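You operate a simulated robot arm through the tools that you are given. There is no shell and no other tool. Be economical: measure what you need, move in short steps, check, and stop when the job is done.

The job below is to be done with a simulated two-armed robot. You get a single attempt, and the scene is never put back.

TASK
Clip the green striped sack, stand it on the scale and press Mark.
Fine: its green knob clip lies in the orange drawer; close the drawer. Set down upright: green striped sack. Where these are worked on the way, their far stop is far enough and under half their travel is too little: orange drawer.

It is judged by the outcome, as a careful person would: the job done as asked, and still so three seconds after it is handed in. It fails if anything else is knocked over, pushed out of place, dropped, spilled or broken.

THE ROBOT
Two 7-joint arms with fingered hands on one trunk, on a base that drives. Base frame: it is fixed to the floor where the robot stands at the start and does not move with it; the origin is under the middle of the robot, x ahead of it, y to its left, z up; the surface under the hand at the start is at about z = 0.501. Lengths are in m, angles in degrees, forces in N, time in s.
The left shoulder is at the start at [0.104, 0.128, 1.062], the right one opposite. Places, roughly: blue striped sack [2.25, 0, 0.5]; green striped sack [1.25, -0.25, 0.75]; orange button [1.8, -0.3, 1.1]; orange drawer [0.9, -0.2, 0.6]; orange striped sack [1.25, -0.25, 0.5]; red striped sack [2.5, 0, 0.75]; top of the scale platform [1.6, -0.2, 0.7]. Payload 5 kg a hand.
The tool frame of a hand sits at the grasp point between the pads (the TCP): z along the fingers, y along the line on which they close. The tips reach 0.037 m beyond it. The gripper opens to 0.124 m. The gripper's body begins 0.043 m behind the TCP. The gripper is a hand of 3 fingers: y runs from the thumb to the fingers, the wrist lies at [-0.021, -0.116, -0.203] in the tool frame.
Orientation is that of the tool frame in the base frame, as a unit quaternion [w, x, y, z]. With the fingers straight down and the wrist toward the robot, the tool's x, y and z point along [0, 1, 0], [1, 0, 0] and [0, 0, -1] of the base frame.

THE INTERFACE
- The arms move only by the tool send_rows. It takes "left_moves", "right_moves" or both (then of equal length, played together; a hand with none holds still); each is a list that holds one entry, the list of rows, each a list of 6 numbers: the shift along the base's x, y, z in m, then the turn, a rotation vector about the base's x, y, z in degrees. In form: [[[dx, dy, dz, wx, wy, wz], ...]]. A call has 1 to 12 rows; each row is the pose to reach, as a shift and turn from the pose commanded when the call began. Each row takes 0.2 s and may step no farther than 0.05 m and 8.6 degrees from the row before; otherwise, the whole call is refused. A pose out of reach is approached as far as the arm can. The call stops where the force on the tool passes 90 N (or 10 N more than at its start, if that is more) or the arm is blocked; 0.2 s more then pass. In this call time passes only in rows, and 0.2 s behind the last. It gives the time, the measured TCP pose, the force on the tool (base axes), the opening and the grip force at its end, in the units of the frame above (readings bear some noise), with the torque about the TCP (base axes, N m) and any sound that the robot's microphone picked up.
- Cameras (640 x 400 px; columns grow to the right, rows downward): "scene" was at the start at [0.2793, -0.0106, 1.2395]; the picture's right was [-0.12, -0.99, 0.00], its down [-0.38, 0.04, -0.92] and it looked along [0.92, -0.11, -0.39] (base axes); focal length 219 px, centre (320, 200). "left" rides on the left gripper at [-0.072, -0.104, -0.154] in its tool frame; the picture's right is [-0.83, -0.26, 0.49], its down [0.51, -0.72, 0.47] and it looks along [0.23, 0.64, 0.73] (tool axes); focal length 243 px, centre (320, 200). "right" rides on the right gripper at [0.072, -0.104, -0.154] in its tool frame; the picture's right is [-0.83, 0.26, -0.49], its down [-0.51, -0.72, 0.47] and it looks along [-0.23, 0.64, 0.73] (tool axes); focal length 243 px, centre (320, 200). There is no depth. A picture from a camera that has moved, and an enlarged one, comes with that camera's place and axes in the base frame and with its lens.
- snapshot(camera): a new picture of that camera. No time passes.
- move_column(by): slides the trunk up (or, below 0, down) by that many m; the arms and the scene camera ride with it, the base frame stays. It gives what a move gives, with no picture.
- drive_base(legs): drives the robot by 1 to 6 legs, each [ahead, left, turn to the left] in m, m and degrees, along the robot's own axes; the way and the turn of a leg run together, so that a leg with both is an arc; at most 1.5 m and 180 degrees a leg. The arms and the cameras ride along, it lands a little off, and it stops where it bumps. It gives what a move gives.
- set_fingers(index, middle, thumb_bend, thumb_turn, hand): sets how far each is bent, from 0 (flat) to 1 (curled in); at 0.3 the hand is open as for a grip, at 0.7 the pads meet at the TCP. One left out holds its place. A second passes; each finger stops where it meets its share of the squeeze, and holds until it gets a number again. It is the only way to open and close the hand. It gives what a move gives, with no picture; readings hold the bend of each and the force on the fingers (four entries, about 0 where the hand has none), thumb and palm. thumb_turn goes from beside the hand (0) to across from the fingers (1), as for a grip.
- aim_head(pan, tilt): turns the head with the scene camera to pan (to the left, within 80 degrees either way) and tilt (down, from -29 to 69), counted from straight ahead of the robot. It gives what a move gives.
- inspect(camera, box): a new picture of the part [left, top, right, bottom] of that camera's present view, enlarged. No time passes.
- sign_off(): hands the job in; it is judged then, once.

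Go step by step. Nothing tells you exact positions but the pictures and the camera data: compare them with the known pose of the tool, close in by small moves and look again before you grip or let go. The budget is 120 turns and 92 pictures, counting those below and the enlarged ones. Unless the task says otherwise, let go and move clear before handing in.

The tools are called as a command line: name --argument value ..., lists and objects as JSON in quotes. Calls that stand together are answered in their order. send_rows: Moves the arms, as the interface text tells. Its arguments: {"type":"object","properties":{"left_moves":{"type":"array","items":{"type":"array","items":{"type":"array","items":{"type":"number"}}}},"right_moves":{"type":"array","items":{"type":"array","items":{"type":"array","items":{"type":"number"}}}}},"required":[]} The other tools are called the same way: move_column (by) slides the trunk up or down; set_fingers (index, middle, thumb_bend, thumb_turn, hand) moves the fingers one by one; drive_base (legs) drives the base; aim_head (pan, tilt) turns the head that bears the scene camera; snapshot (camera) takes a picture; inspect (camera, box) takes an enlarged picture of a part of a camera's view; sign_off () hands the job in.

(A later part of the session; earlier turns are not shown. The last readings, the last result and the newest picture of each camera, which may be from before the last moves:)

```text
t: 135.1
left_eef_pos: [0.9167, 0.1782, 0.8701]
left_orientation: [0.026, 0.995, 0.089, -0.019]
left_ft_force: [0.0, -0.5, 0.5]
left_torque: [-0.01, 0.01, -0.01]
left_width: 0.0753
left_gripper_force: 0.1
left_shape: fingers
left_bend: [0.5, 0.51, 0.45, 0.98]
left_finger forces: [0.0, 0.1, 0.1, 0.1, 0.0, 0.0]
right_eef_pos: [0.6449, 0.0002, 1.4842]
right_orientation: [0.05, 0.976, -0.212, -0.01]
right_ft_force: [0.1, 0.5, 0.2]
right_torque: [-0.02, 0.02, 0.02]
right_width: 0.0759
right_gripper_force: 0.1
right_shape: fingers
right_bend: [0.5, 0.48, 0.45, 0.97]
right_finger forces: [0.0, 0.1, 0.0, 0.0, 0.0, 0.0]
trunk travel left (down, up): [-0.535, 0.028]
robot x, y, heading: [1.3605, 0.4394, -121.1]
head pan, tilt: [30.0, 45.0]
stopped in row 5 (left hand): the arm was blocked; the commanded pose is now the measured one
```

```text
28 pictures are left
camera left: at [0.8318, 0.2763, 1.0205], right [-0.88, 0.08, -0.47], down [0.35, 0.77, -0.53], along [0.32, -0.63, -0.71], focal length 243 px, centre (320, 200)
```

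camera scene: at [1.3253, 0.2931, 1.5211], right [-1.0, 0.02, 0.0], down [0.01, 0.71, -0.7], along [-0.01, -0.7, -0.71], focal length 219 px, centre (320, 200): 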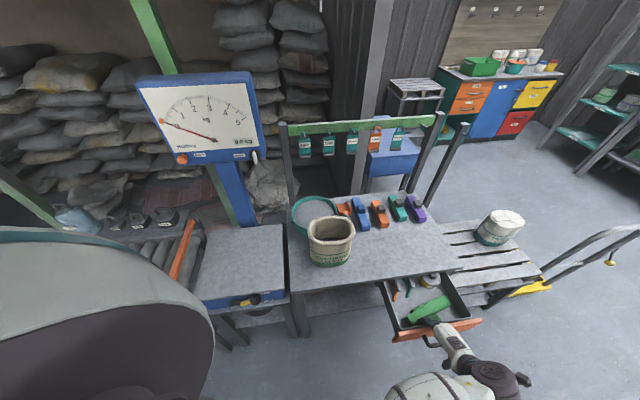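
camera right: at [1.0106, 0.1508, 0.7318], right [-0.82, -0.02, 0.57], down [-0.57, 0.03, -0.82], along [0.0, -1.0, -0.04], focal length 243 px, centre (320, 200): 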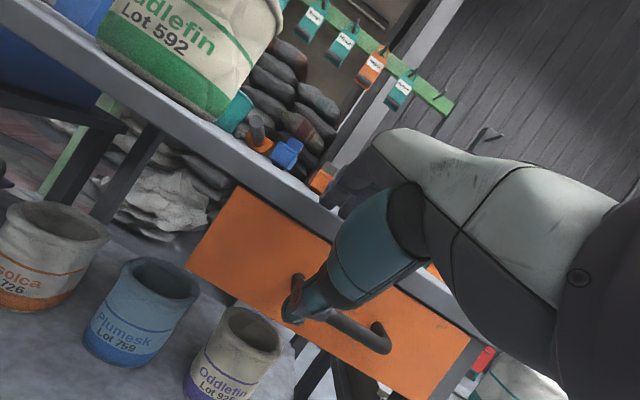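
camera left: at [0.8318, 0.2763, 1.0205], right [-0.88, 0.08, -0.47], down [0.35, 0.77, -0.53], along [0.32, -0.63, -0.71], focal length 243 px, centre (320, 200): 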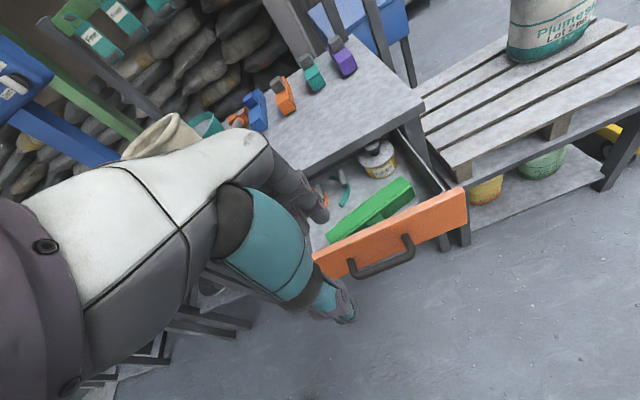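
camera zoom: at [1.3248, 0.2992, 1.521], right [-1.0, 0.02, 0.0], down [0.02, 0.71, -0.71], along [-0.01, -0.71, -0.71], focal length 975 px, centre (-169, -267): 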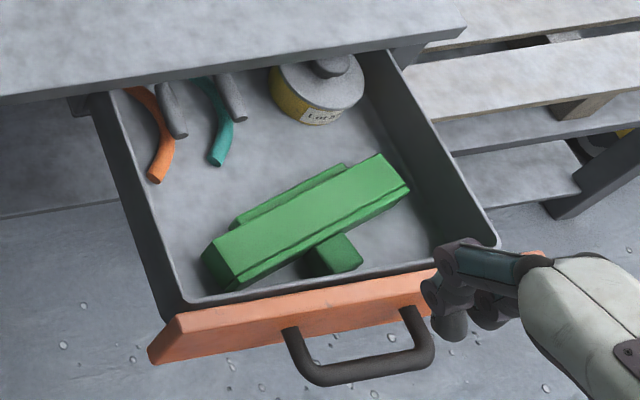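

The drawer is fully out, but the clip has rolled onto its side with the knob toward the drawer front. I'll pick it by its right half, clear of the knob; first I position above it.

send_rows --left_moves '[[[-0.01, -0.03, 0, 0.7, -0.4, 2], [-0.02, -0.075, -0.01, 1.4, -0.8, 4], [-0.035, -0.12, -0.02, 2, -1.2, 6], [-0.05, -0.16, -0.04, 2.6, -1.6, 8], [-0.055, -0.188, -0.075, 3.2, -1.9, 9.8], [-0.055, -0.188, -0.11, 3.2, -1.9, 9.8]]]'

inspect --camera "scene" --box '[350, 240, 510, 360]'

```text
t: 136.5
left_eef_pos: [0.8653, -0.0088, 0.759]
left_orientation: [0.0, 0.985, 0.173, 0.004]
left_ft_force: [-0.4, -0.4, 0.6]
left_torque: [0.05, 0.04, 0.0]
left_width: 0.0758
left_gripper_force: 0.0
left_shape: fingers
left_bend: [0.5, 0.51, 0.45, 0.98]
left_finger forces: [0.0, 0.0, 0.0, 0.0, 0.0, 0.0]
right_eef_pos: [0.6451, 0.0001, 1.4839]
right_orientation: [0.049, 0.976, -0.213, -0.011]
right_ft_force: [0.1, -0.5, -0.9]
right_torque: [0.02, 0.02, 0.03]
right_width: 0.0761
right_gripper_force: 0.1
right_shape: fingers
right_bend: [0.5, 0.48, 0.45, 0.97]
right_finger forces: [0.0, 0.1, 0.1, 0.0, 0.0, 0.0]
trunk travel left (down, up): [-0.535, 0.028]
robot x, y, heading: [1.3596, 0.4376, -121.3]
head pan, tilt: [30.0, 45.0]
```

```text
3.33 times, centred on (430, 300) of scene
camera zoom: at [1.3254, 0.2988, 1.5208], right [-1.0, 0.02, 0.0], down [0.02, 0.71, -0.71], along [-0.01, -0.71, -0.71], focal length 731 px, centre (-47, -133)
```

zoom: 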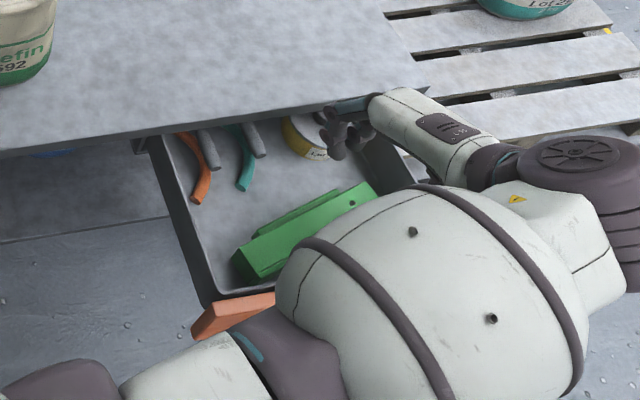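

The alignment over the clip's right half looks right. I lower to it.

send_rows --left_moves '[[[0, 0, -0.04, 0, 0, 0], [0, 0, -0.08, 0, 0, 0], [0, 0, -0.1, 0, 0, 0], [0, 0, -0.12, 0, 0, 0]]]'

inspect --camera "left" --box '[240, 80, 480, 330]'

```text
t: 137.5
left_eef_pos: [0.8593, -0.0143, 0.6489]
left_orientation: [0.006, 0.985, 0.174, -0.002]
left_ft_force: [11.2, 1.1, 62.6]
left_torque: [-2.42, -1.35, 0.37]
left_width: 0.0771
left_gripper_force: 31.3
left_shape: fingers
left_bend: [0.48, 0.48, 0.45, 0.98]
left_finger forces: [30.5, 31.0, 0.1, 0.0, 0.5, 0.1]
right_eef_pos: [0.6479, -0.0025, 1.4886]
right_orientation: [0.051, 0.976, -0.211, -0.011]
right_ft_force: [0.3, 0.4, -0.3]
right_torque: [0.01, -0.05, 0.01]
right_width: 0.0761
right_gripper_force: 0.1
right_shape: fingers
right_bend: [0.5, 0.48, 0.45, 0.97]
right_finger forces: [0.0, 0.0, 0.0, 0.0, 0.0, 0.0]
trunk travel left (down, up): [-0.535, 0.028]
robot x, y, heading: [1.3595, 0.4401, -121.2]
head pan, tilt: [30.0, 45.0]
```

```text
1.60 times, centred on (360, 205) of left
camera zoom: at [0.7557, 0.0604, 0.8019], right [-0.87, -0.05, -0.49], down [0.23, 0.85, -0.48], along [0.44, -0.53, -0.73], focal length 388 px, centre (256, 192)
```

zoom: 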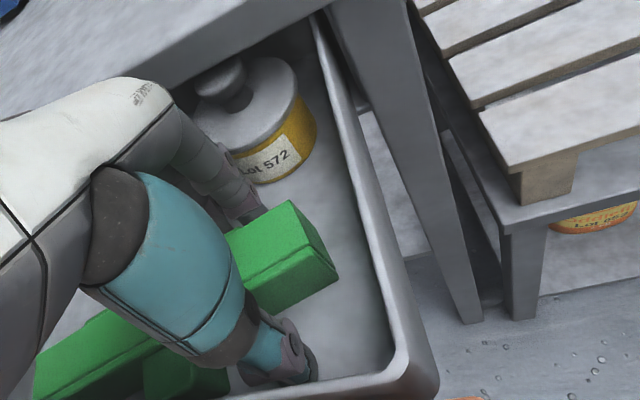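

The bar is between the fingers and thumb; fingertips press the drawer floor. I ease up a centimetre and close.

send_rows --left_moves '[[[0, 0.003, 0.01, 0, 0, 0]]]'

set_fingers --hand "left" --index 0.75 --middle 0.75 --thumb_bend 0.75

send_rows --left_moves '[[[0, 0, 0.03, 0, 0, 0], [0, 0, 0.07, 0, 0, 0], [0, 0, 0.11, 0, 0, 0], [0, 0, 0.15, 0, 0, 0], [0, 0, 0.19, 0, 0, 0]]]'

snapshot --camera "left"

```text
t: 137.9
left_eef_pos: [0.8634, -0.0046, 0.6508]
left_orientation: [0.001, 0.985, 0.173, 0.002]
left_ft_force: [-6.5, -5.8, 32.6]
left_torque: [-1.47, -0.23, -0.37]
left_width: 0.0785
left_gripper_force: 16.0
left_shape: fingers
left_bend: [0.48, 0.49, 0.45, 0.98]
left_finger forces: [10.5, 21.4, 0.0, 0.1, 0.1, 0.0]
right_eef_pos: [0.6461, -0.0013, 1.4871]
right_orientation: [0.049, 0.976, -0.212, -0.012]
right_ft_force: [1.0, 0.2, 0.0]
right_torque: [-0.02, -0.01, 0.0]
right_width: 0.076
right_gripper_force: 0.0
right_shape: fingers
right_bend: [0.5, 0.48, 0.45, 0.97]
right_finger forces: [0.0, 0.0, 0.0, 0.0, 0.1, 0.1]
trunk travel left (down, up): [-0.535, 0.028]
robot x, y, heading: [1.3596, 0.4368, -121.2]
head pan, tilt: [30.0, 45.0]
```

```text
t: 138.9
left_eef_pos: [0.8631, -0.0062, 0.6512]
left_orientation: [0.001, 0.985, 0.173, 0.002]
left_ft_force: [7.2, -3.4, 46.2]
left_torque: [-2.26, -0.34, 0.04]
left_width: 0.045
left_gripper_force: 41.9
left_shape: fingers
left_bend: [0.53, 0.55, 0.65, 0.96]
left_finger forces: [52.8, 13.9, 0.1, 0.1, 16.7, 0.0]
right_eef_pos: [0.6472, -0.001, 1.4864]
right_orientation: [0.05, 0.976, -0.213, -0.013]
right_ft_force: [-0.2, 0.4, 0.8]
right_torque: [0.02, 0.02, 0.04]
right_width: 0.0762
right_gripper_force: 0.1
right_shape: fingers
right_bend: [0.5, 0.48, 0.45, 0.97]
right_finger forces: [0.1, 0.1, 0.1, 0.0, 0.1, 0.0]
trunk travel left (down, up): [-0.535, 0.028]
robot x, y, heading: [1.3567, 0.4375, -121.1]
head pan, tilt: [30.0, 45.0]
```

```text
t: 140.1
left_eef_pos: [0.8646, -0.0057, 0.8368]
left_orientation: [0.0, 0.985, 0.174, 0.004]
left_ft_force: [0.5, -0.8, 0.0]
left_torque: [-0.01, 0.03, 0.0]
left_width: 0.0442
left_gripper_force: 20.2
left_shape: fingers
left_bend: [0.53, 0.56, 0.65, 0.95]
left_finger forces: [11.0, 9.3, 0.0, 0.0, 20.6, 0.0]
right_eef_pos: [0.6453, -0.0004, 1.4849]
right_orientation: [0.049, 0.976, -0.212, -0.01]
right_ft_force: [0.2, -0.1, -0.3]
right_torque: [-0.01, -0.01, -0.02]
right_width: 0.076
right_gripper_force: 0.0
right_shape: fingers
right_bend: [0.5, 0.48, 0.45, 0.97]
right_finger forces: [0.0, 0.1, 0.0, 0.0, 0.0, 0.0]
trunk travel left (down, up): [-0.535, 0.028]
robot x, y, heading: [1.358, 0.4394, -121.1]
head pan, tilt: [30.0, 45.0]
```

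```text
25 pictures are left
camera left: at [0.7581, 0.0678, 0.989], right [-0.87, -0.04, -0.5], down [0.23, 0.85, -0.47], along [0.44, -0.52, -0.73], focal length 243 px, centre (320, 200)
```

left: 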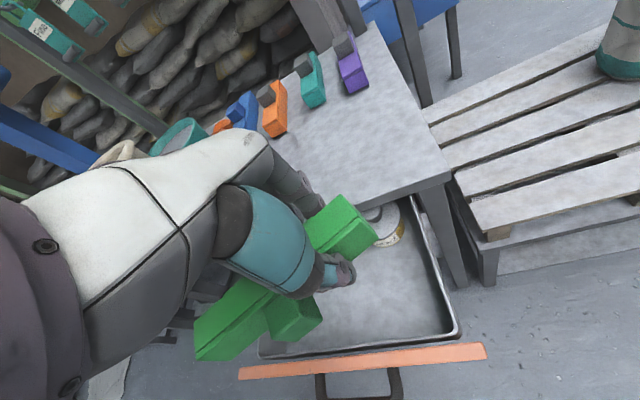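

The clip is in hand, level, knob toward me. I'll lay it at the bench's front edge with the knob overhanging, so I can then tip it upright by its knob.

send_rows --left_moves '[[[0.005, -0.03, 0.01, 0, 0, -4], [0.015, -0.06, 0.01, 0, 0, -8], [0.025, -0.09, 0.0, 0, 0, -12.5], [0.03, -0.119, -0.02, 0, 0, -12.5], [0.03, -0.119, -0.06, 0, 0, -12.5], [0.03, -0.119, -0.085, 0, 0, -12.5]]]'

snapshot --camera "left"

```text
t: 141.5
left_eef_pos: [0.8907, -0.1273, 0.7608]
left_orientation: [0.004, 0.998, 0.065, -0.001]
left_ft_force: [4.8, 6.1, 35.3]
left_torque: [-1.06, 0.06, 0.19]
left_width: 0.0438
left_gripper_force: 40.1
left_shape: fingers
left_bend: [0.54, 0.57, 0.64, 0.95]
left_finger forces: [49.7, 8.6, 0.0, 0.0, 23.2, 0.0]
right_eef_pos: [0.6459, 0.0002, 1.4863]
right_orientation: [0.051, 0.976, -0.213, -0.011]
right_ft_force: [1.1, 0.2, 0.6]
right_torque: [0.01, 0.01, -0.01]
right_width: 0.0761
right_gripper_force: 0.0
right_shape: fingers
right_bend: [0.5, 0.48, 0.45, 0.97]
right_finger forces: [0.0, 0.0, 0.0, 0.0, 0.0, 0.0]
trunk travel left (down, up): [-0.535, 0.028]
robot x, y, heading: [1.3593, 0.437, -121.0]
head pan, tilt: [30.0, 45.0]
```

```text
24 pictures are left
camera left: at [0.8053, -0.0322, 0.9125], right [-0.86, 0.15, -0.49], down [0.41, 0.78, -0.48], along [0.31, -0.61, -0.73], focal length 243 px, centre (320, 200)
```

left: 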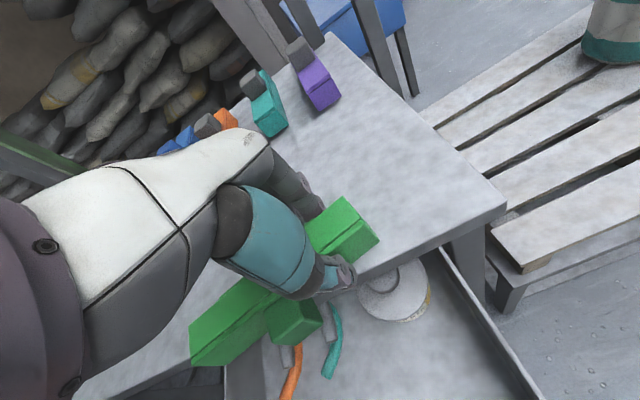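

Contact with the bench; the knob overhangs the edge. I release and lift clear.

set_fingers --hand "left" --index 0.42 --middle 0.42 --thumb_bend 0.42

send_rows --left_moves '[[[0, 0, 0.04, 0, 0, 0], [0, 0.0, 0.09, 0, 0, 0], [0, 0.04, 0.12, 0, 0, -8], [0, 0.08, 0.13, 0, 0, -16], [0, 0.11, 0.13, 0, 0, -24]]]'

inspect --camera "scene" --box '[350, 210, 490, 310]'

```text
t: 142.5
left_eef_pos: [0.8906, -0.1264, 0.7598]
left_orientation: [0.004, 0.998, 0.065, -0.001]
left_ft_force: [-4.6, 8.1, 63.1]
left_torque: [-2.19, 0.31, -0.22]
left_width: 0.0726
left_gripper_force: 31.4
left_shape: fingers
left_bend: [0.48, 0.44, 0.42, 0.97]
left_finger forces: [46.7, 15.9, 0.0, 0.1, 0.1, 0.0]
right_eef_pos: [0.6449, -0.0006, 1.4855]
right_orientation: [0.05, 0.976, -0.212, -0.01]
right_ft_force: [-0.4, 0.5, 0.2]
right_torque: [0.05, -0.01, -0.01]
right_width: 0.0762
right_gripper_force: 0.1
right_shape: fingers
right_bend: [0.5, 0.48, 0.45, 0.97]
right_finger forces: [0.0, 0.1, 0.0, 0.0, 0.1, 0.0]
trunk travel left (down, up): [-0.535, 0.028]
robot x, y, heading: [1.3587, 0.4334, -121.1]
head pan, tilt: [30.0, 45.0]
```

```text
t: 143.7
left_eef_pos: [0.8939, -0.0139, 0.8836]
left_orientation: [0.002, 0.989, -0.145, 0.003]
left_ft_force: [0.4, -0.9, -0.7]
left_torque: [-0.01, -0.03, 0.01]
left_width: 0.0923
left_gripper_force: 0.1
left_shape: fingers
left_bend: [0.42, 0.42, 0.42, 0.97]
left_finger forces: [0.1, 0.0, 0.0, 0.1, 0.1, 0.1]
right_eef_pos: [0.6443, -0.0005, 1.4845]
right_orientation: [0.049, 0.976, -0.212, -0.01]
right_ft_force: [0.5, 0.2, 0.1]
right_torque: [-0.02, 0.0, -0.02]
right_width: 0.0762
right_gripper_force: 0.0
right_shape: fingers
right_bend: [0.5, 0.48, 0.45, 0.97]
right_finger forces: [0.1, 0.1, 0.1, 0.1, 0.0, 0.0]
trunk travel left (down, up): [-0.535, 0.028]
robot x, y, heading: [1.3592, 0.439, -121.3]
head pan, tilt: [30.0, 45.0]
```

```text
4.00 times, centred on (420, 260) of scene
camera zoom: at [1.3253, 0.2988, 1.5209], right [-1.0, 0.02, 0.0], down [0.02, 0.71, -0.71], along [-0.01, -0.71, -0.71], focal length 878 px, centre (-80, -40)
```

zoom: 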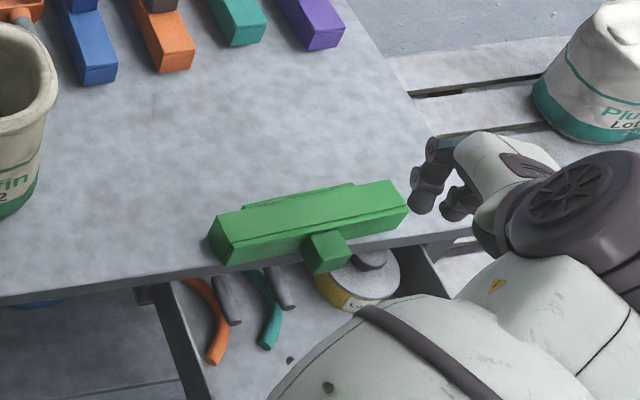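

The clip lies on the bench edge with the knob hanging over. I turn the hand so it can pinch the knob from its sides (along the clip's length) and come over it.

send_rows --left_moves '[[[0.005, 0.005, 0, 0, 0, -8], [0.01, 0.005, 0, 0, 0, -16], [0.015, 0.0, 0, 0, 0, -24], [0.02, -0.01, 0, 0, 0, -32], [0.025, -0.02, -0.01, 0, 0, -40], [0.03, -0.03, -0.02, 0, 0, -48], [0.036, -0.042, -0.03, 0, 0, -56], [0.043, -0.052, -0.05, 0, 0, -62], [0.043, -0.055, -0.075, 0, 0, -66]]]'

inspect --camera "left" --box '[200, 80, 520, 380]'

inspect --camera "scene" --box '[350, 210, 490, 310]'

```text
t: 145.7
left_eef_pos: [0.9363, -0.0697, 0.8084]
left_orientation: [0.002, 0.751, -0.66, 0.0]
left_ft_force: [0.1, 0.4, 0.0]
left_torque: [-0.01, -0.02, 0.0]
left_width: 0.0924
left_gripper_force: 0.0
left_shape: fingers
left_bend: [0.42, 0.42, 0.42, 0.97]
left_finger forces: [0.0, 0.1, 0.1, 0.1, 0.0, 0.0]
right_eef_pos: [0.6436, 0.0, 1.4851]
right_orientation: [0.049, 0.976, -0.213, -0.011]
right_ft_force: [0.5, -0.4, 0.1]
right_torque: [0.0, -0.02, 0.01]
right_width: 0.076
right_gripper_force: 0.0
right_shape: fingers
right_bend: [0.5, 0.48, 0.45, 0.97]
right_finger forces: [0.0, 0.0, 0.0, 0.0, 0.0, 0.0]
trunk travel left (down, up): [-0.535, 0.028]
robot x, y, heading: [1.3593, 0.4375, -121.4]
head pan, tilt: [30.0, 45.0]
```

```text
1.33 times, centred on (360, 230) of left
camera zoom: at [1.0298, 0.0165, 0.9604], right [0.15, 0.85, -0.5], down [0.78, -0.41, -0.47], along [-0.61, -0.32, -0.73], focal length 324 px, centre (267, 160)
```

zoom: 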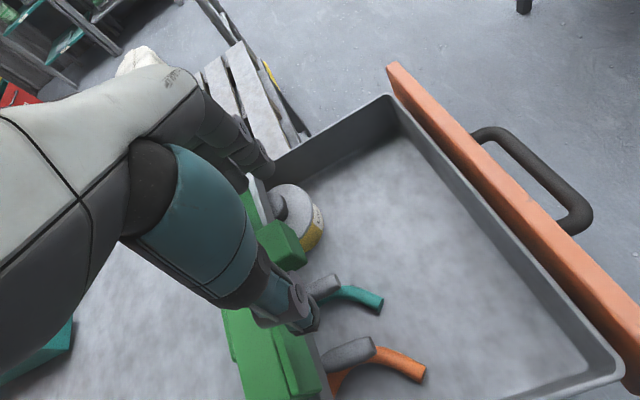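

```text
4.00 times, centred on (420, 260) of scene
camera zoom: at [1.3254, 0.2987, 1.5209], right [-1.0, 0.02, 0.0], down [0.02, 0.71, -0.71], along [-0.02, -0.71, -0.71], focal length 878 px, centre (-80, -40)
```

zoom: 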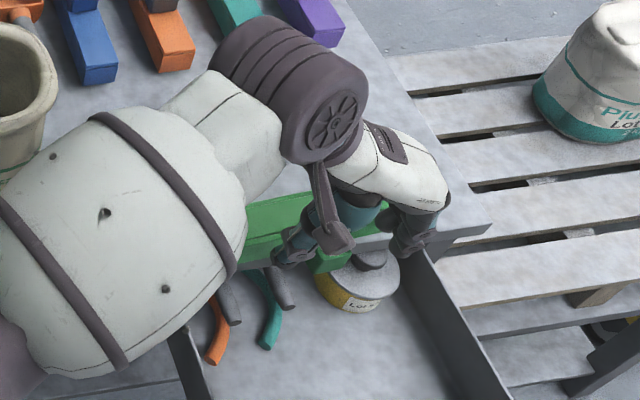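

Thumb and fingers straddle the knob in front of the bar. I lower and pinch it.

send_rows --left_moves '[[[0, 0, -0.03, 0, 0, 0], [0, 0, -0.055, 0, 0, 0], [0, 0.0, -0.07, 0, 0, 0]]]'

set_fingers --hand "left" --index 0.72 --middle 0.72 --thumb_bend 0.72

inspect --camera "left" --box '[200, 80, 520, 380]'

```text
t: 146.5
left_eef_pos: [0.9356, -0.0685, 0.7383]
left_orientation: [0.003, 0.752, -0.659, 0.001]
left_ft_force: [0.0, -0.1, -0.1]
left_torque: [-0.02, -0.01, 0.02]
left_width: 0.0923
left_gripper_force: 0.1
left_shape: fingers
left_bend: [0.42, 0.42, 0.42, 0.97]
left_finger forces: [0.1, 0.2, 0.1, 0.0, 0.0, 0.0]
right_eef_pos: [0.6448, -0.0, 1.4852]
right_orientation: [0.049, 0.976, -0.213, -0.011]
right_ft_force: [0.1, 1.7, 0.8]
right_torque: [0.01, -0.01, 0.05]
right_width: 0.0763
right_gripper_force: 0.1
right_shape: fingers
right_bend: [0.5, 0.48, 0.45, 0.97]
right_finger forces: [0.0, 0.0, 0.0, 0.0, 0.0, 0.1]
trunk travel left (down, up): [-0.535, 0.028]
robot x, y, heading: [1.3582, 0.4379, -121.2]
head pan, tilt: [30.0, 45.0]
```

```text
t: 147.5
left_eef_pos: [0.936, -0.0685, 0.7391]
left_orientation: [0.003, 0.751, -0.66, 0.001]
left_ft_force: [-0.4, 1.2, -0.4]
left_torque: [-0.03, 0.0, 0.0]
left_width: 0.0022
left_gripper_force: 0.4
left_shape: fingers
left_bend: [0.72, 0.72, 0.71, 0.97]
left_finger forces: [0.0, 0.5, 0.0, 0.1, 0.2, 0.0]
right_eef_pos: [0.6454, -0.001, 1.4839]
right_orientation: [0.05, 0.976, -0.213, -0.011]
right_ft_force: [1.0, 0.1, 0.3]
right_torque: [-0.01, 0.05, 0.04]
right_width: 0.0759
right_gripper_force: 0.1
right_shape: fingers
right_bend: [0.5, 0.48, 0.45, 0.97]
right_finger forces: [0.0, 0.0, 0.0, 0.0, 0.0, 0.0]
trunk travel left (down, up): [-0.535, 0.028]
robot x, y, heading: [1.3608, 0.437, -121.3]
head pan, tilt: [30.0, 45.0]
```

```text
1.33 times, centred on (360, 230) of left
camera zoom: at [1.0298, 0.0174, 0.8908], right [0.15, 0.85, -0.5], down [0.78, -0.41, -0.47], along [-0.61, -0.32, -0.73], focal length 324 px, centre (267, 160)
```

zoom: 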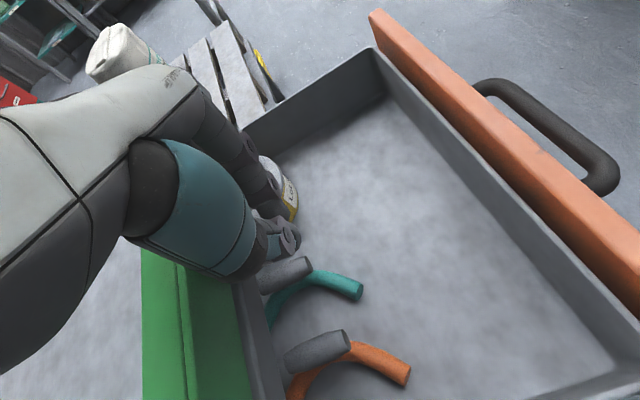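

The fingers closed on nothing, so I check where the knob is relative to them.

inspect --camera "scene" --box '[380, 230, 470, 290]'

```text
6.67 times, centred on (425, 260) of scene
camera zoom: at [1.3254, 0.2987, 1.5209], right [-1.0, 0.02, 0.0], down [0.02, 0.71, -0.71], along [-0.02, -0.71, -0.71], focal length 1463 px, centre (-380, -200)
```

zoom: 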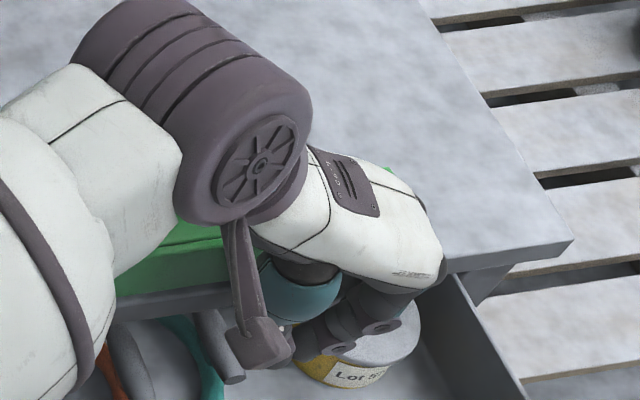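

I open, come 1.5 cm closer to the bar and pinch again.

set_fingers --hand "left" --index 0.45 --middle 0.45 --thumb_bend 0.45

send_rows --left_moves '[[[0, -0.008, 0, 0, 0, 0], [0, -0.015, 0, 0, 0, 0]]]'

set_fingers --hand "left" --index 0.72 --middle 0.72 --thumb_bend 0.72

```text
t: 148.5
left_eef_pos: [0.937, -0.0683, 0.7385]
left_orientation: [0.003, 0.752, -0.659, 0.001]
left_ft_force: [0.3, 0.4, -0.2]
left_torque: [0.04, 0.03, -0.04]
left_width: 0.0827
left_gripper_force: 0.0
left_shape: fingers
left_bend: [0.45, 0.45, 0.45, 0.97]
left_finger forces: [0.1, 0.7, 0.0, 0.0, 0.0, 0.1]
right_eef_pos: [0.6449, 0.0, 1.4847]
right_orientation: [0.05, 0.976, -0.214, -0.01]
right_ft_force: [-0.1, -0.1, -0.1]
right_torque: [0.01, -0.01, -0.02]
right_width: 0.0762
right_gripper_force: 0.1
right_shape: fingers
right_bend: [0.5, 0.48, 0.45, 0.97]
right_finger forces: [0.0, 0.0, 0.1, 0.0, 0.0, 0.1]
trunk travel left (down, up): [-0.535, 0.028]
robot x, y, heading: [1.361, 0.4403, -121.1]
head pan, tilt: [30.0, 45.0]
```

```text
t: 149.1
left_eef_pos: [0.9355, -0.081, 0.7387]
left_orientation: [0.002, 0.75, -0.661, -0.001]
left_ft_force: [3.3, 26.3, 8.4]
left_torque: [0.51, 0.41, -1.2]
left_width: 0.0829
left_gripper_force: 16.1
left_shape: fingers
left_bend: [0.45, 0.46, 0.45, 0.97]
left_finger forces: [0.0, 32.1, 0.0, 0.0, 0.1, 0.0]
right_eef_pos: [0.6447, 0.0003, 1.4835]
right_orientation: [0.05, 0.976, -0.211, -0.011]
right_ft_force: [0.6, 0.3, -0.1]
right_torque: [0.02, -0.01, 0.02]
right_width: 0.076
right_gripper_force: 0.0
right_shape: fingers
right_bend: [0.5, 0.48, 0.45, 0.97]
right_finger forces: [0.1, 0.0, 0.1, 0.0, 0.0, 0.1]
trunk travel left (down, up): [-0.535, 0.028]
robot x, y, heading: [1.3593, 0.4381, -121.5]
head pan, tilt: [30.0, 45.0]
```

```text
t: 150.1
left_eef_pos: [0.9355, -0.0827, 0.7392]
left_orientation: [0.003, 0.751, -0.66, -0.001]
left_ft_force: [-11.8, 27.3, 14.3]
left_torque: [0.53, 0.94, -1.35]
left_width: 0.002
left_gripper_force: 15.7
left_shape: fingers
left_bend: [0.72, 0.49, 0.71, 0.98]
left_finger forces: [0.1, 31.0, 0.1, 0.0, 0.0, 0.0]
right_eef_pos: [0.6445, -0.0002, 1.4851]
right_orientation: [0.049, 0.976, -0.212, -0.01]
right_ft_force: [-0.4, 0.6, -0.3]
right_torque: [-0.01, 0.0, -0.04]
right_width: 0.0763
right_gripper_force: 0.1
right_shape: fingers
right_bend: [0.5, 0.48, 0.45, 0.97]
right_finger forces: [0.1, 0.0, 0.1, 0.0, 0.1, 0.0]
trunk travel left (down, up): [-0.535, 0.028]
robot x, y, heading: [1.3577, 0.4384, -121.3]
head pan, tilt: [30.0, 45.0]
```

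The middle finger's tip is against the table edge. I open, raise 1 cm so the tips clear the bench top, move in, and pinch.

set_fingers --hand "left" --index 0.45 --middle 0.45 --thumb_bend 0.45

send_rows --left_moves '[[[0, 0.005, 0.005, 0, 0, 0], [0, 0, 0.013, 0, 0, 0], [0, -0.01, 0.013, 0, 0, 0], [0, -0.018, 0.013, 0, 0, 0]]]'

set_fingers --hand "left" --index 0.72 --middle 0.72 --thumb_bend 0.72

```text
t: 151.1
left_eef_pos: [0.9378, -0.0827, 0.7376]
left_orientation: [0.002, 0.752, -0.66, 0.0]
left_ft_force: [6.4, 24.9, 7.9]
left_torque: [0.52, 0.31, -1.07]
left_width: 0.0784
left_gripper_force: 15.5
left_shape: fingers
left_bend: [0.48, 0.46, 0.45, 0.98]
left_finger forces: [0.1, 32.1, 0.0, 0.0, 0.0, 0.1]
right_eef_pos: [0.6437, -0.0003, 1.4833]
right_orientation: [0.05, 0.976, -0.213, -0.01]
right_ft_force: [-0.1, 0.5, -0.3]
right_torque: [0.01, 0.0, 0.0]
right_width: 0.076
right_gripper_force: 0.0
right_shape: fingers
right_bend: [0.5, 0.48, 0.45, 0.97]
right_finger forces: [0.0, 0.0, 0.0, 0.0, 0.1, 0.0]
trunk travel left (down, up): [-0.535, 0.028]
robot x, y, heading: [1.3637, 0.4359, -121.4]
head pan, tilt: [30.0, 45.0]
```

```text
t: 152.1
left_eef_pos: [0.9351, -0.0905, 0.747]
left_orientation: [-0.005, 0.749, -0.663, -0.003]
left_ft_force: [12.4, 80.9, -4.7]
left_torque: [2.47, -0.71, -3.27]
left_width: 0.0799
left_gripper_force: 45.1
left_shape: fingers
left_bend: [0.48, 0.47, 0.45, 0.97]
left_finger forces: [0.1, 87.1, 0.1, 0.0, 2.8, 0.1]
right_eef_pos: [0.644, 0.0001, 1.4811]
right_orientation: [0.048, 0.976, -0.213, -0.01]
right_ft_force: [-0.1, -1.2, -0.5]
right_torque: [-0.03, 0.01, -0.05]
right_width: 0.0763
right_gripper_force: 0.0
right_shape: fingers
right_bend: [0.5, 0.48, 0.45, 0.97]
right_finger forces: [0.0, 0.0, 0.0, 0.0, 0.1, 0.0]
trunk travel left (down, up): [-0.535, 0.028]
robot x, y, heading: [1.3651, 0.4379, -121.1]
head pan, tilt: [30.0, 45.0]
```

```text
t: 153.1
left_eef_pos: [0.9329, -0.0906, 0.7482]
left_orientation: [-0.003, 0.748, -0.664, -0.004]
left_ft_force: [-1.1, 83.6, -4.4]
left_torque: [2.7, -0.13, -3.62]
left_width: 0.002
left_gripper_force: 42.3
left_shape: fingers
left_bend: [0.72, 0.51, 0.71, 0.97]
left_finger forces: [0.1, 83.6, 0.0, 0.0, 0.0, 0.1]
right_eef_pos: [0.6433, -0.0009, 1.4828]
right_orientation: [0.05, 0.976, -0.212, -0.01]
right_ft_force: [0.3, 0.9, 0.0]
right_torque: [0.05, 0.0, 0.01]
right_width: 0.076
right_gripper_force: 0.0
right_shape: fingers
right_bend: [0.5, 0.48, 0.45, 0.97]
right_finger forces: [0.0, 0.0, 0.0, 0.1, 0.0, 0.1]
trunk travel left (down, up): [-0.535, 0.028]
robot x, y, heading: [1.3569, 0.4363, -121.5]
head pan, tilt: [30.0, 45.0]
```

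The tips are still below the bench top level (tips reach about 5 cm past the TCP when bent). I back off, raise to z≈0.77 and move in again.

set_fingers --hand "left" --index 0.48 --middle 0.48 --thumb_bend 0.48

send_rows --left_moves '[[[0, 0.02, 0, 0, 0, 0], [0, 0.02, 0.026, 0, 0, 0], [0, 0.01, 0.026, 0, 0, 0], [0, 0, 0.026, 0, 0, 0]]]'

inspect --camera "left" --box '[240, 200, 440, 380]'

```text
t: 154.1
left_eef_pos: [0.9347, -0.0908, 0.7471]
left_orientation: [-0.006, 0.748, -0.664, -0.003]
left_ft_force: [17.7, 88.2, -0.2]
left_torque: [2.69, -0.53, -3.77]
left_width: 0.059
left_gripper_force: 48.0
left_shape: fingers
left_bend: [0.57, 0.47, 0.49, 0.97]
left_finger forces: [0.1, 94.6, 0.0, 0.0, 1.2, 0.1]
right_eef_pos: [0.6446, -0.0005, 1.4836]
right_orientation: [0.049, 0.976, -0.213, -0.011]
right_ft_force: [0.7, 0.5, -0.2]
right_torque: [-0.03, -0.02, 0.01]
right_width: 0.0762
right_gripper_force: 0.2
right_shape: fingers
right_bend: [0.5, 0.48, 0.45, 0.97]
right_finger forces: [0.1, 0.0, 0.1, 0.0, 0.0, 0.0]
trunk travel left (down, up): [-0.535, 0.028]
robot x, y, heading: [1.3614, 0.4373, -121.3]
head pan, tilt: [30.0, 45.0]
```

```text
t: 155.1
left_eef_pos: [0.9356, -0.1038, 0.7771]
left_orientation: [0.003, 0.752, -0.659, 0.001]
left_ft_force: [0.0, -1.2, 0.4]
left_torque: [-0.03, -0.03, 0.03]
left_width: 0.0731
left_gripper_force: 0.0
left_shape: fingers
left_bend: [0.48, 0.48, 0.48, 0.97]
left_finger forces: [0.0, 0.1, 0.0, 0.0, 0.1, 0.1]
right_eef_pos: [0.646, -0.0008, 1.4869]
right_orientation: [0.05, 0.976, -0.213, -0.011]
right_ft_force: [0.8, -0.4, -0.2]
right_torque: [0.09, 0.03, -0.04]
right_width: 0.0759
right_gripper_force: 0.1
right_shape: fingers
right_bend: [0.5, 0.48, 0.45, 0.97]
right_finger forces: [0.0, 0.0, 0.0, 0.1, 0.0, 0.1]
trunk travel left (down, up): [-0.535, 0.028]
robot x, y, heading: [1.3593, 0.4375, -121.3]
head pan, tilt: [30.0, 45.0]
```

```text
2.22 times, centred on (340, 290) of left
camera zoom: at [1.0301, -0.0177, 0.9302], right [0.15, 0.85, -0.5], down [0.78, -0.41, -0.47], along [-0.61, -0.32, -0.73], focal length 539 px, centre (276, 0)
```

zoom: 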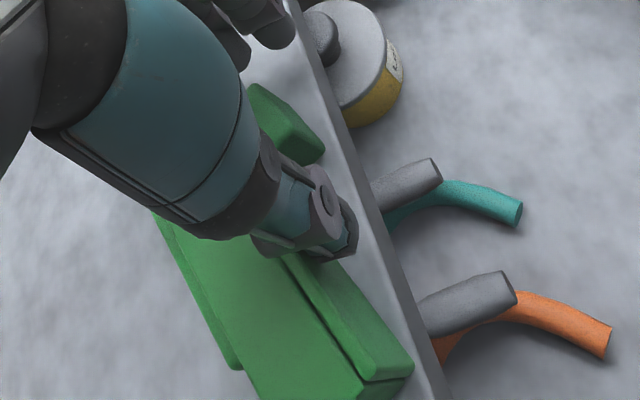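

Now I see it: the knob tip is at about (0.945, -0.10) on the bench, right between fingers and thumb. I lower 1 cm and pinch.

send_rows --left_moves '[[[0.004, 0.004, -0.006, 0, 0, 0], [0.004, 0.004, -0.013, 0, 0, 0]]]'

set_fingers --hand "left" --index 0.75 --middle 0.75 --thumb_bend 0.75

```text
t: 155.7
left_eef_pos: [0.9406, -0.0984, 0.7639]
left_orientation: [0.003, 0.752, -0.66, 0.0]
left_ft_force: [-0.6, 0.4, 0.9]
left_torque: [-0.01, 0.0, -0.01]
left_width: 0.0733
left_gripper_force: 0.1
left_shape: fingers
left_bend: [0.48, 0.48, 0.48, 0.97]
left_finger forces: [0.0, 0.0, 0.0, 0.1, 0.0, 0.0]
right_eef_pos: [0.6454, -0.0009, 1.4853]
right_orientation: [0.05, 0.976, -0.213, -0.011]
right_ft_force: [0.3, -0.6, -0.3]
right_torque: [0.02, -0.01, -0.03]
right_width: 0.0764
right_gripper_force: 0.1
right_shape: fingers
right_bend: [0.5, 0.48, 0.45, 0.97]
right_finger forces: [0.0, 0.0, 0.1, 0.1, 0.0, 0.0]
trunk travel left (down, up): [-0.535, 0.028]
robot x, y, heading: [1.3591, 0.4359, -121.3]
head pan, tilt: [30.0, 45.0]
```

```text
t: 156.7
left_eef_pos: [0.9418, -0.0987, 0.764]
left_orientation: [0.004, 0.751, -0.66, 0.001]
left_ft_force: [-0.3, -0.3, -0.8]
left_torque: [-0.03, -0.06, 0.0]
left_width: 0.0049
left_gripper_force: 16.5
left_shape: fingers
left_bend: [0.74, 0.64, 0.68, 0.94]
left_finger forces: [3.2, 15.1, 0.1, 0.0, 15.5, 0.0]
right_eef_pos: [0.6456, -0.0012, 1.4849]
right_orientation: [0.05, 0.976, -0.213, -0.011]
right_ft_force: [-0.3, -0.6, -0.2]
right_torque: [0.02, 0.02, -0.03]
right_width: 0.0761
right_gripper_force: 0.1
right_shape: fingers
right_bend: [0.5, 0.48, 0.45, 0.97]
right_finger forces: [0.1, 0.1, 0.1, 0.0, 0.1, 0.0]
trunk travel left (down, up): [-0.535, 0.028]
robot x, y, heading: [1.3576, 0.4378, -121.1]
head pan, tilt: [30.0, 45.0]
```

The knob is pinched between middle finger and thumb. I swing it up and back in an arc so the clip tips upright, pivoting in the pinch.

send_rows --left_moves '[[[-0.0005, -0.004, 0.01, 0, 0, 0], [-0.001, -0.01, 0.02, 0, 0, 0], [0, -0.02, 0.03, 0, 0, 0], [0, -0.034, 0.039, 0, 0, 0], [0, -0.048, 0.043, 0, 0, 0], [0, -0.064, 0.043, 0, 0, 0], [0, -0.08, 0.041, 0, 0, 0]]]'

inspect --camera "left" --box '[200, 150, 480, 390]'

```text
t: 158.3
left_eef_pos: [0.9404, -0.1787, 0.8048]
left_orientation: [0.003, 0.752, -0.659, 0.001]
left_ft_force: [-0.6, 0.4, -0.4]
left_torque: [0.0, -0.02, 0.0]
left_width: 0.0047
left_gripper_force: 16.2
left_shape: fingers
left_bend: [0.75, 0.64, 0.69, 0.94]
left_finger forces: [2.7, 14.9, 0.0, 0.0, 15.4, 0.0]
right_eef_pos: [0.647, -0.0001, 1.4852]
right_orientation: [0.049, 0.976, -0.213, -0.012]
right_ft_force: [0.2, 0.3, -0.6]
right_torque: [0.03, 0.0, -0.01]
right_width: 0.0761
right_gripper_force: 0.1
right_shape: fingers
right_bend: [0.5, 0.48, 0.45, 0.97]
right_finger forces: [0.0, 0.1, 0.0, 0.1, 0.0, 0.0]
trunk travel left (down, up): [-0.535, 0.028]
robot x, y, heading: [1.3614, 0.4378, -121.2]
head pan, tilt: [30.0, 45.0]
```

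```text
1.67 times, centred on (340, 270) of left
camera zoom: at [1.0342, -0.0926, 0.9576], right [0.15, 0.85, -0.5], down [0.78, -0.41, -0.47], along [-0.61, -0.32, -0.73], focal length 404 px, centre (287, 83)
```

zoom: 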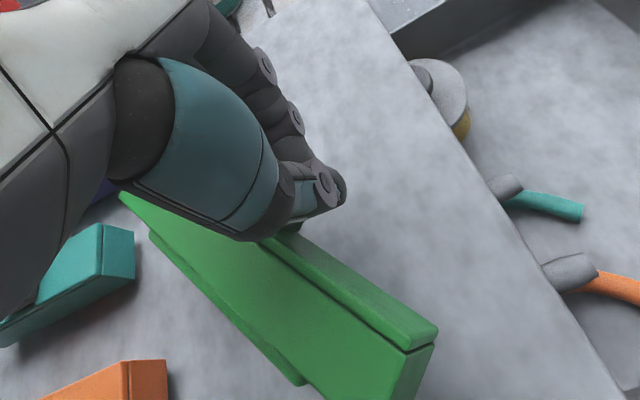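

The clip is lifted by its knob but seems to have kept its roll. I raise 2 cm more, free the index finger and relax the squeeze so gravity can swing the bar down.

send_rows --left_moves '[[[0, 0, 0.02, 0, 0, 0]]]'

set_fingers --hand "left" --index 0.5

set_fingers --hand "left" --middle 0.66 --thumb_bend 0.69

inspect --camera "left" --box '[200, 150, 480, 390]'

```text
t: 158.7
left_eef_pos: [0.9418, -0.1781, 0.8265]
left_orientation: [0.002, 0.752, -0.659, 0.001]
left_ft_force: [0.3, 0.5, -0.9]
left_torque: [0.02, 0.03, 0.0]
left_width: 0.0045
left_gripper_force: 16.7
left_shape: fingers
left_bend: [0.75, 0.64, 0.69, 0.94]
left_finger forces: [2.7, 14.9, 0.0, 0.0, 15.4, 0.1]
right_eef_pos: [0.6455, -0.0012, 1.4852]
right_orientation: [0.049, 0.976, -0.214, -0.012]
right_ft_force: [0.3, 0.6, -0.3]
right_torque: [-0.01, 0.0, -0.02]
right_width: 0.0761
right_gripper_force: 0.1
right_shape: fingers
right_bend: [0.5, 0.48, 0.45, 0.97]
right_finger forces: [0.1, 0.0, 0.0, 0.0, 0.0, 0.0]
trunk travel left (down, up): [-0.535, 0.028]
robot x, y, heading: [1.3605, 0.4417, -121.1]
head pan, tilt: [30.0, 45.0]
```

```text
t: 159.7
left_eef_pos: [0.9408, -0.1788, 0.8253]
left_orientation: [0.004, 0.752, -0.659, 0.0]
left_ft_force: [0.2, 0.4, -1.3]
left_torque: [0.0, 0.03, 0.02]
left_width: 0.0411
left_gripper_force: 15.7
left_shape: fingers
left_bend: [0.5, 0.64, 0.7, 0.94]
left_finger forces: [0.0, 15.4, 0.0, 0.0, 15.4, 0.0]
right_eef_pos: [0.6448, -0.0009, 1.4854]
right_orientation: [0.05, 0.976, -0.212, -0.011]
right_ft_force: [0.0, -0.7, 0.1]
right_torque: [-0.01, 0.04, -0.02]
right_width: 0.0761
right_gripper_force: 0.1
right_shape: fingers
right_bend: [0.5, 0.48, 0.45, 0.97]
right_finger forces: [0.0, 0.1, 0.1, 0.0, 0.0, 0.1]
trunk travel left (down, up): [-0.535, 0.028]
robot x, y, heading: [1.36, 0.4387, -121.3]
head pan, tilt: [30.0, 45.0]
```

```text
t: 160.7
left_eef_pos: [0.9408, -0.1783, 0.8252]
left_orientation: [0.003, 0.752, -0.659, 0.001]
left_ft_force: [-0.5, -0.5, -1.2]
left_torque: [0.06, 0.05, 0.0]
left_width: 0.0439
left_gripper_force: 4.8
left_shape: fingers
left_bend: [0.5, 0.63, 0.66, 0.96]
left_finger forces: [0.0, 5.2, 0.0, 0.0, 4.9, 0.0]
right_eef_pos: [0.6449, -0.0012, 1.4846]
right_orientation: [0.05, 0.976, -0.213, -0.011]
right_ft_force: [0.5, -0.2, 0.2]
right_torque: [-0.05, 0.01, 0.03]
right_width: 0.0759
right_gripper_force: 0.1
right_shape: fingers
right_bend: [0.5, 0.48, 0.45, 0.97]
right_finger forces: [0.0, 0.0, 0.0, 0.0, 0.0, 0.0]
trunk travel left (down, up): [-0.535, 0.028]
robot x, y, heading: [1.3546, 0.4346, -121.1]
head pan, tilt: [30.0, 45.0]
```

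```text
1.67 times, centred on (340, 270) of left
camera zoom: at [1.0344, -0.0924, 0.9777], right [0.15, 0.85, -0.5], down [0.78, -0.41, -0.47], along [-0.61, -0.32, -0.73], focal length 404 px, centre (287, 83)
```

zoom: 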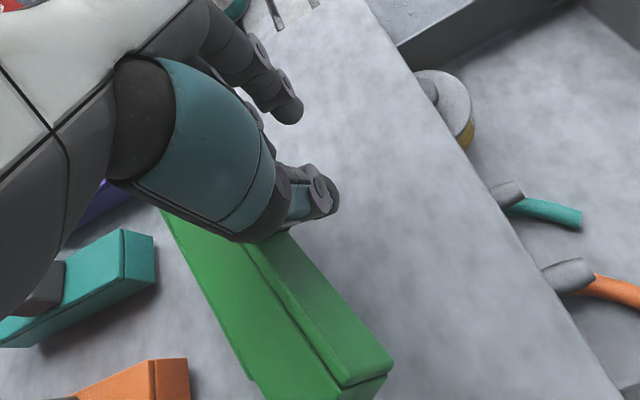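

It has swung partway: the knob face is turning up. I relax a bit more and press it gently down on the bench so it seats on its base.

set_fingers --hand "left" --middle 0.64 --thumb_bend 0.665

send_rows --left_moves '[[[0, 0, -0.008, 0, 0, 0], [0, -0.003, -0.016, 0, 0, 0], [0, -0.005, -0.023, 0, 0, 0], [0, -0.006, -0.028, 0, 0, 0]]]'

inspect --camera "left" --box '[200, 150, 480, 390]'

```text
t: 161.7
left_eef_pos: [0.9416, -0.1789, 0.8251]
left_orientation: [0.002, 0.752, -0.659, 0.0]
left_ft_force: [-0.2, 0.5, 0.3]
left_torque: [0.0, 0.03, -0.01]
left_width: 0.0435
left_gripper_force: 0.1
left_shape: fingers
left_bend: [0.5, 0.64, 0.66, 0.97]
left_finger forces: [0.0, 0.1, 0.0, 0.1, 0.1, 0.0]
right_eef_pos: [0.6452, 0.0001, 1.4851]
right_orientation: [0.05, 0.976, -0.213, -0.01]
right_ft_force: [-1.2, 0.5, 0.4]
right_torque: [-0.03, -0.02, -0.01]
right_width: 0.0761
right_gripper_force: 0.0
right_shape: fingers
right_bend: [0.5, 0.48, 0.45, 0.97]
right_finger forces: [0.1, 0.0, 0.0, 0.0, 0.0, 0.1]
trunk travel left (down, up): [-0.535, 0.028]
robot x, y, heading: [1.3596, 0.4391, -121.2]
head pan, tilt: [30.0, 45.0]
```

```text
t: 162.7
left_eef_pos: [0.9407, -0.1831, 0.7972]
left_orientation: [0.004, 0.752, -0.659, 0.001]
left_ft_force: [0.8, 0.7, 0.1]
left_torque: [0.02, 0.04, -0.01]
left_width: 0.0437
left_gripper_force: 0.1
left_shape: fingers
left_bend: [0.5, 0.64, 0.66, 0.97]
left_finger forces: [0.1, 0.0, 0.0, 0.0, 0.0, 0.0]
right_eef_pos: [0.6461, -0.0001, 1.4848]
right_orientation: [0.05, 0.976, -0.213, -0.011]
right_ft_force: [-0.1, 0.4, -0.4]
right_torque: [0.02, 0.0, -0.01]
right_width: 0.0762
right_gripper_force: 0.0
right_shape: fingers
right_bend: [0.5, 0.48, 0.45, 0.97]
right_finger forces: [0.0, 0.0, 0.1, 0.0, 0.0, 0.0]
trunk travel left (down, up): [-0.535, 0.028]
robot x, y, heading: [1.3645, 0.4401, -121.2]
head pan, tilt: [30.0, 45.0]
```

```text
1.67 times, centred on (340, 270) of left
camera zoom: at [1.0346, -0.0987, 0.95], right [0.15, 0.85, -0.5], down [0.78, -0.41, -0.47], along [-0.61, -0.32, -0.73], focal length 404 px, centre (287, 83)
```

zoom: 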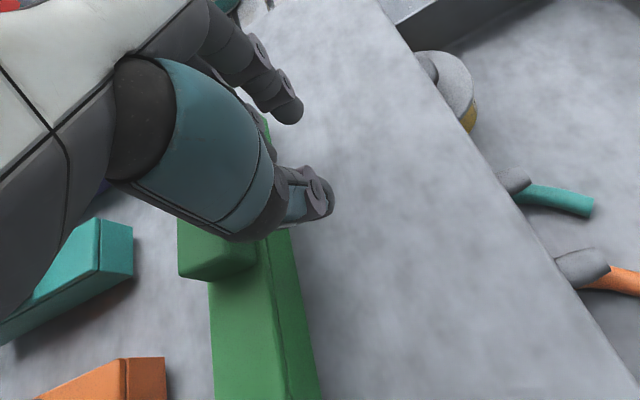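

The clip has dropped onto the bench and appears to stand upright, knob on top. I raise the hand clear and look from the head camera to localise clip and sack.

set_fingers --hand "left" --index 0.45 --middle 0.45 --thumb_bend 0.45

send_rows --left_moves '[[[0, 0.02, 0.04, 0, 0, 0], [0, 0.05, 0.08, 0, 0, 0], [0, 0.09, 0.11, 0, 0, 0], [0, 0.13, 0.14, 0, 0, 0], [0, 0.17, 0.17, 0, 0, 0]]]'

inspect --camera "scene" --box '[280, 180, 480, 300]'

```text
t: 163.7
left_eef_pos: [0.9414, -0.1843, 0.7982]
left_orientation: [0.003, 0.752, -0.659, 0.001]
left_ft_force: [-0.4, 0.3, -0.1]
left_torque: [-0.01, -0.02, -0.03]
left_width: 0.0826
left_gripper_force: 0.0
left_shape: fingers
left_bend: [0.45, 0.45, 0.45, 0.97]
left_finger forces: [0.0, 0.0, 0.1, 0.1, 0.0, 0.0]
right_eef_pos: [0.6459, -0.0003, 1.4842]
right_orientation: [0.049, 0.976, -0.213, -0.011]
right_ft_force: [-0.7, -0.2, -0.9]
right_torque: [0.01, 0.0, 0.0]
right_width: 0.0759
right_gripper_force: 0.0
right_shape: fingers
right_bend: [0.5, 0.48, 0.45, 0.97]
right_finger forces: [0.0, 0.0, 0.1, 0.0, 0.0, 0.0]
trunk travel left (down, up): [-0.535, 0.028]
robot x, y, heading: [1.3625, 0.4375, -121.0]
head pan, tilt: [30.0, 45.0]
```

```text
t: 164.9
left_eef_pos: [0.9409, -0.0163, 0.969]
left_orientation: [0.002, 0.752, -0.659, 0.002]
left_ft_force: [-0.4, -0.1, 0.2]
left_torque: [-0.01, 0.0, -0.01]
left_width: 0.0831
left_gripper_force: 0.0
left_shape: fingers
left_bend: [0.45, 0.45, 0.45, 0.97]
left_finger forces: [0.0, 0.1, 0.1, 0.0, 0.0, 0.1]
right_eef_pos: [0.6457, 0.0004, 1.4846]
right_orientation: [0.049, 0.976, -0.211, -0.011]
right_ft_force: [0.1, -0.9, -0.4]
right_torque: [0.0, -0.03, -0.02]
right_width: 0.0761
right_gripper_force: 0.0
right_shape: fingers
right_bend: [0.5, 0.48, 0.45, 0.97]
right_finger forces: [0.0, 0.1, 0.0, 0.0, 0.0, 0.1]
trunk travel left (down, up): [-0.535, 0.028]
robot x, y, heading: [1.3607, 0.4417, -121.1]
head pan, tilt: [30.0, 45.0]
```

```text
3.20 times, centred on (380, 240) of scene
camera zoom: at [1.3256, 0.2988, 1.521], right [-1.0, 0.02, 0.0], down [0.02, 0.71, -0.71], along [-0.01, -0.71, -0.71], focal length 702 px, centre (128, 72)
```

zoom: 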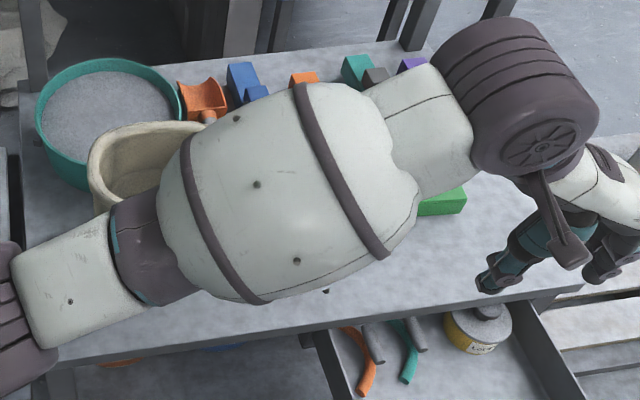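

The forearm hides the clip, but its right end is at about (0.88, -0.23), so the knob should be near (0.97, -0.232). I move above it and check with the hand camera.

send_rows --left_moves '[[[0.006, -0.045, 0, 0, 0, 0], [0.012, -0.09, 0, 0, 0, 0], [0.018, -0.135, -0.01, 0, 0, 0], [0.024, -0.175, -0.03, 0, 0, 0], [0.028, -0.205, -0.06, 0, 0, 0], [0.029, -0.214, -0.1, 0, 0, 0]]]'

inspect --camera "left" --box '[180, 130, 500, 390]'

```text
t: 166.3
left_eef_pos: [0.9692, -0.2299, 0.8658]
left_orientation: [0.003, 0.752, -0.66, 0.001]
left_ft_force: [0.9, -1.3, -0.4]
left_torque: [-0.05, -0.01, 0.03]
left_width: 0.0828
left_gripper_force: 0.0
left_shape: fingers
left_bend: [0.45, 0.45, 0.45, 0.97]
left_finger forces: [0.1, 0.0, 0.0, 0.0, 0.0, 0.0]
right_eef_pos: [0.6449, -0.001, 1.4836]
right_orientation: [0.05, 0.976, -0.212, -0.011]
right_ft_force: [0.8, -1.1, 0.5]
right_torque: [0.04, 0.03, -0.02]
right_width: 0.0762
right_gripper_force: 0.2
right_shape: fingers
right_bend: [0.5, 0.48, 0.45, 0.97]
right_finger forces: [0.1, 0.0, 0.0, 0.0, 0.0, 0.0]
trunk travel left (down, up): [-0.535, 0.028]
robot x, y, heading: [1.3574, 0.4409, -120.9]
head pan, tilt: [30.0, 45.0]
```

```text
1.54 times, centred on (340, 260) of left
camera zoom: at [1.0625, -0.1441, 1.0195], right [0.15, 0.85, -0.5], down [0.78, -0.41, -0.47], along [-0.61, -0.32, -0.73], focal length 373 px, centre (289, 108)
```

zoom: 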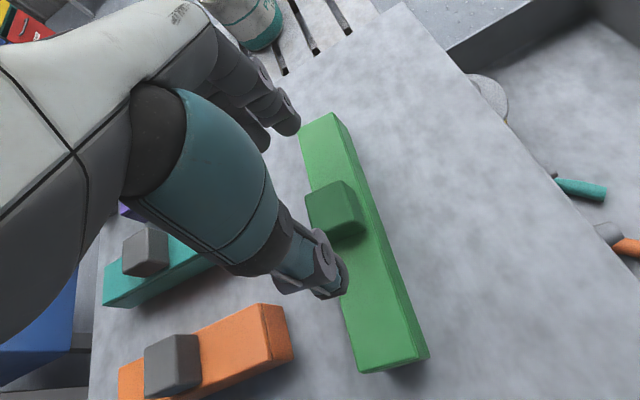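

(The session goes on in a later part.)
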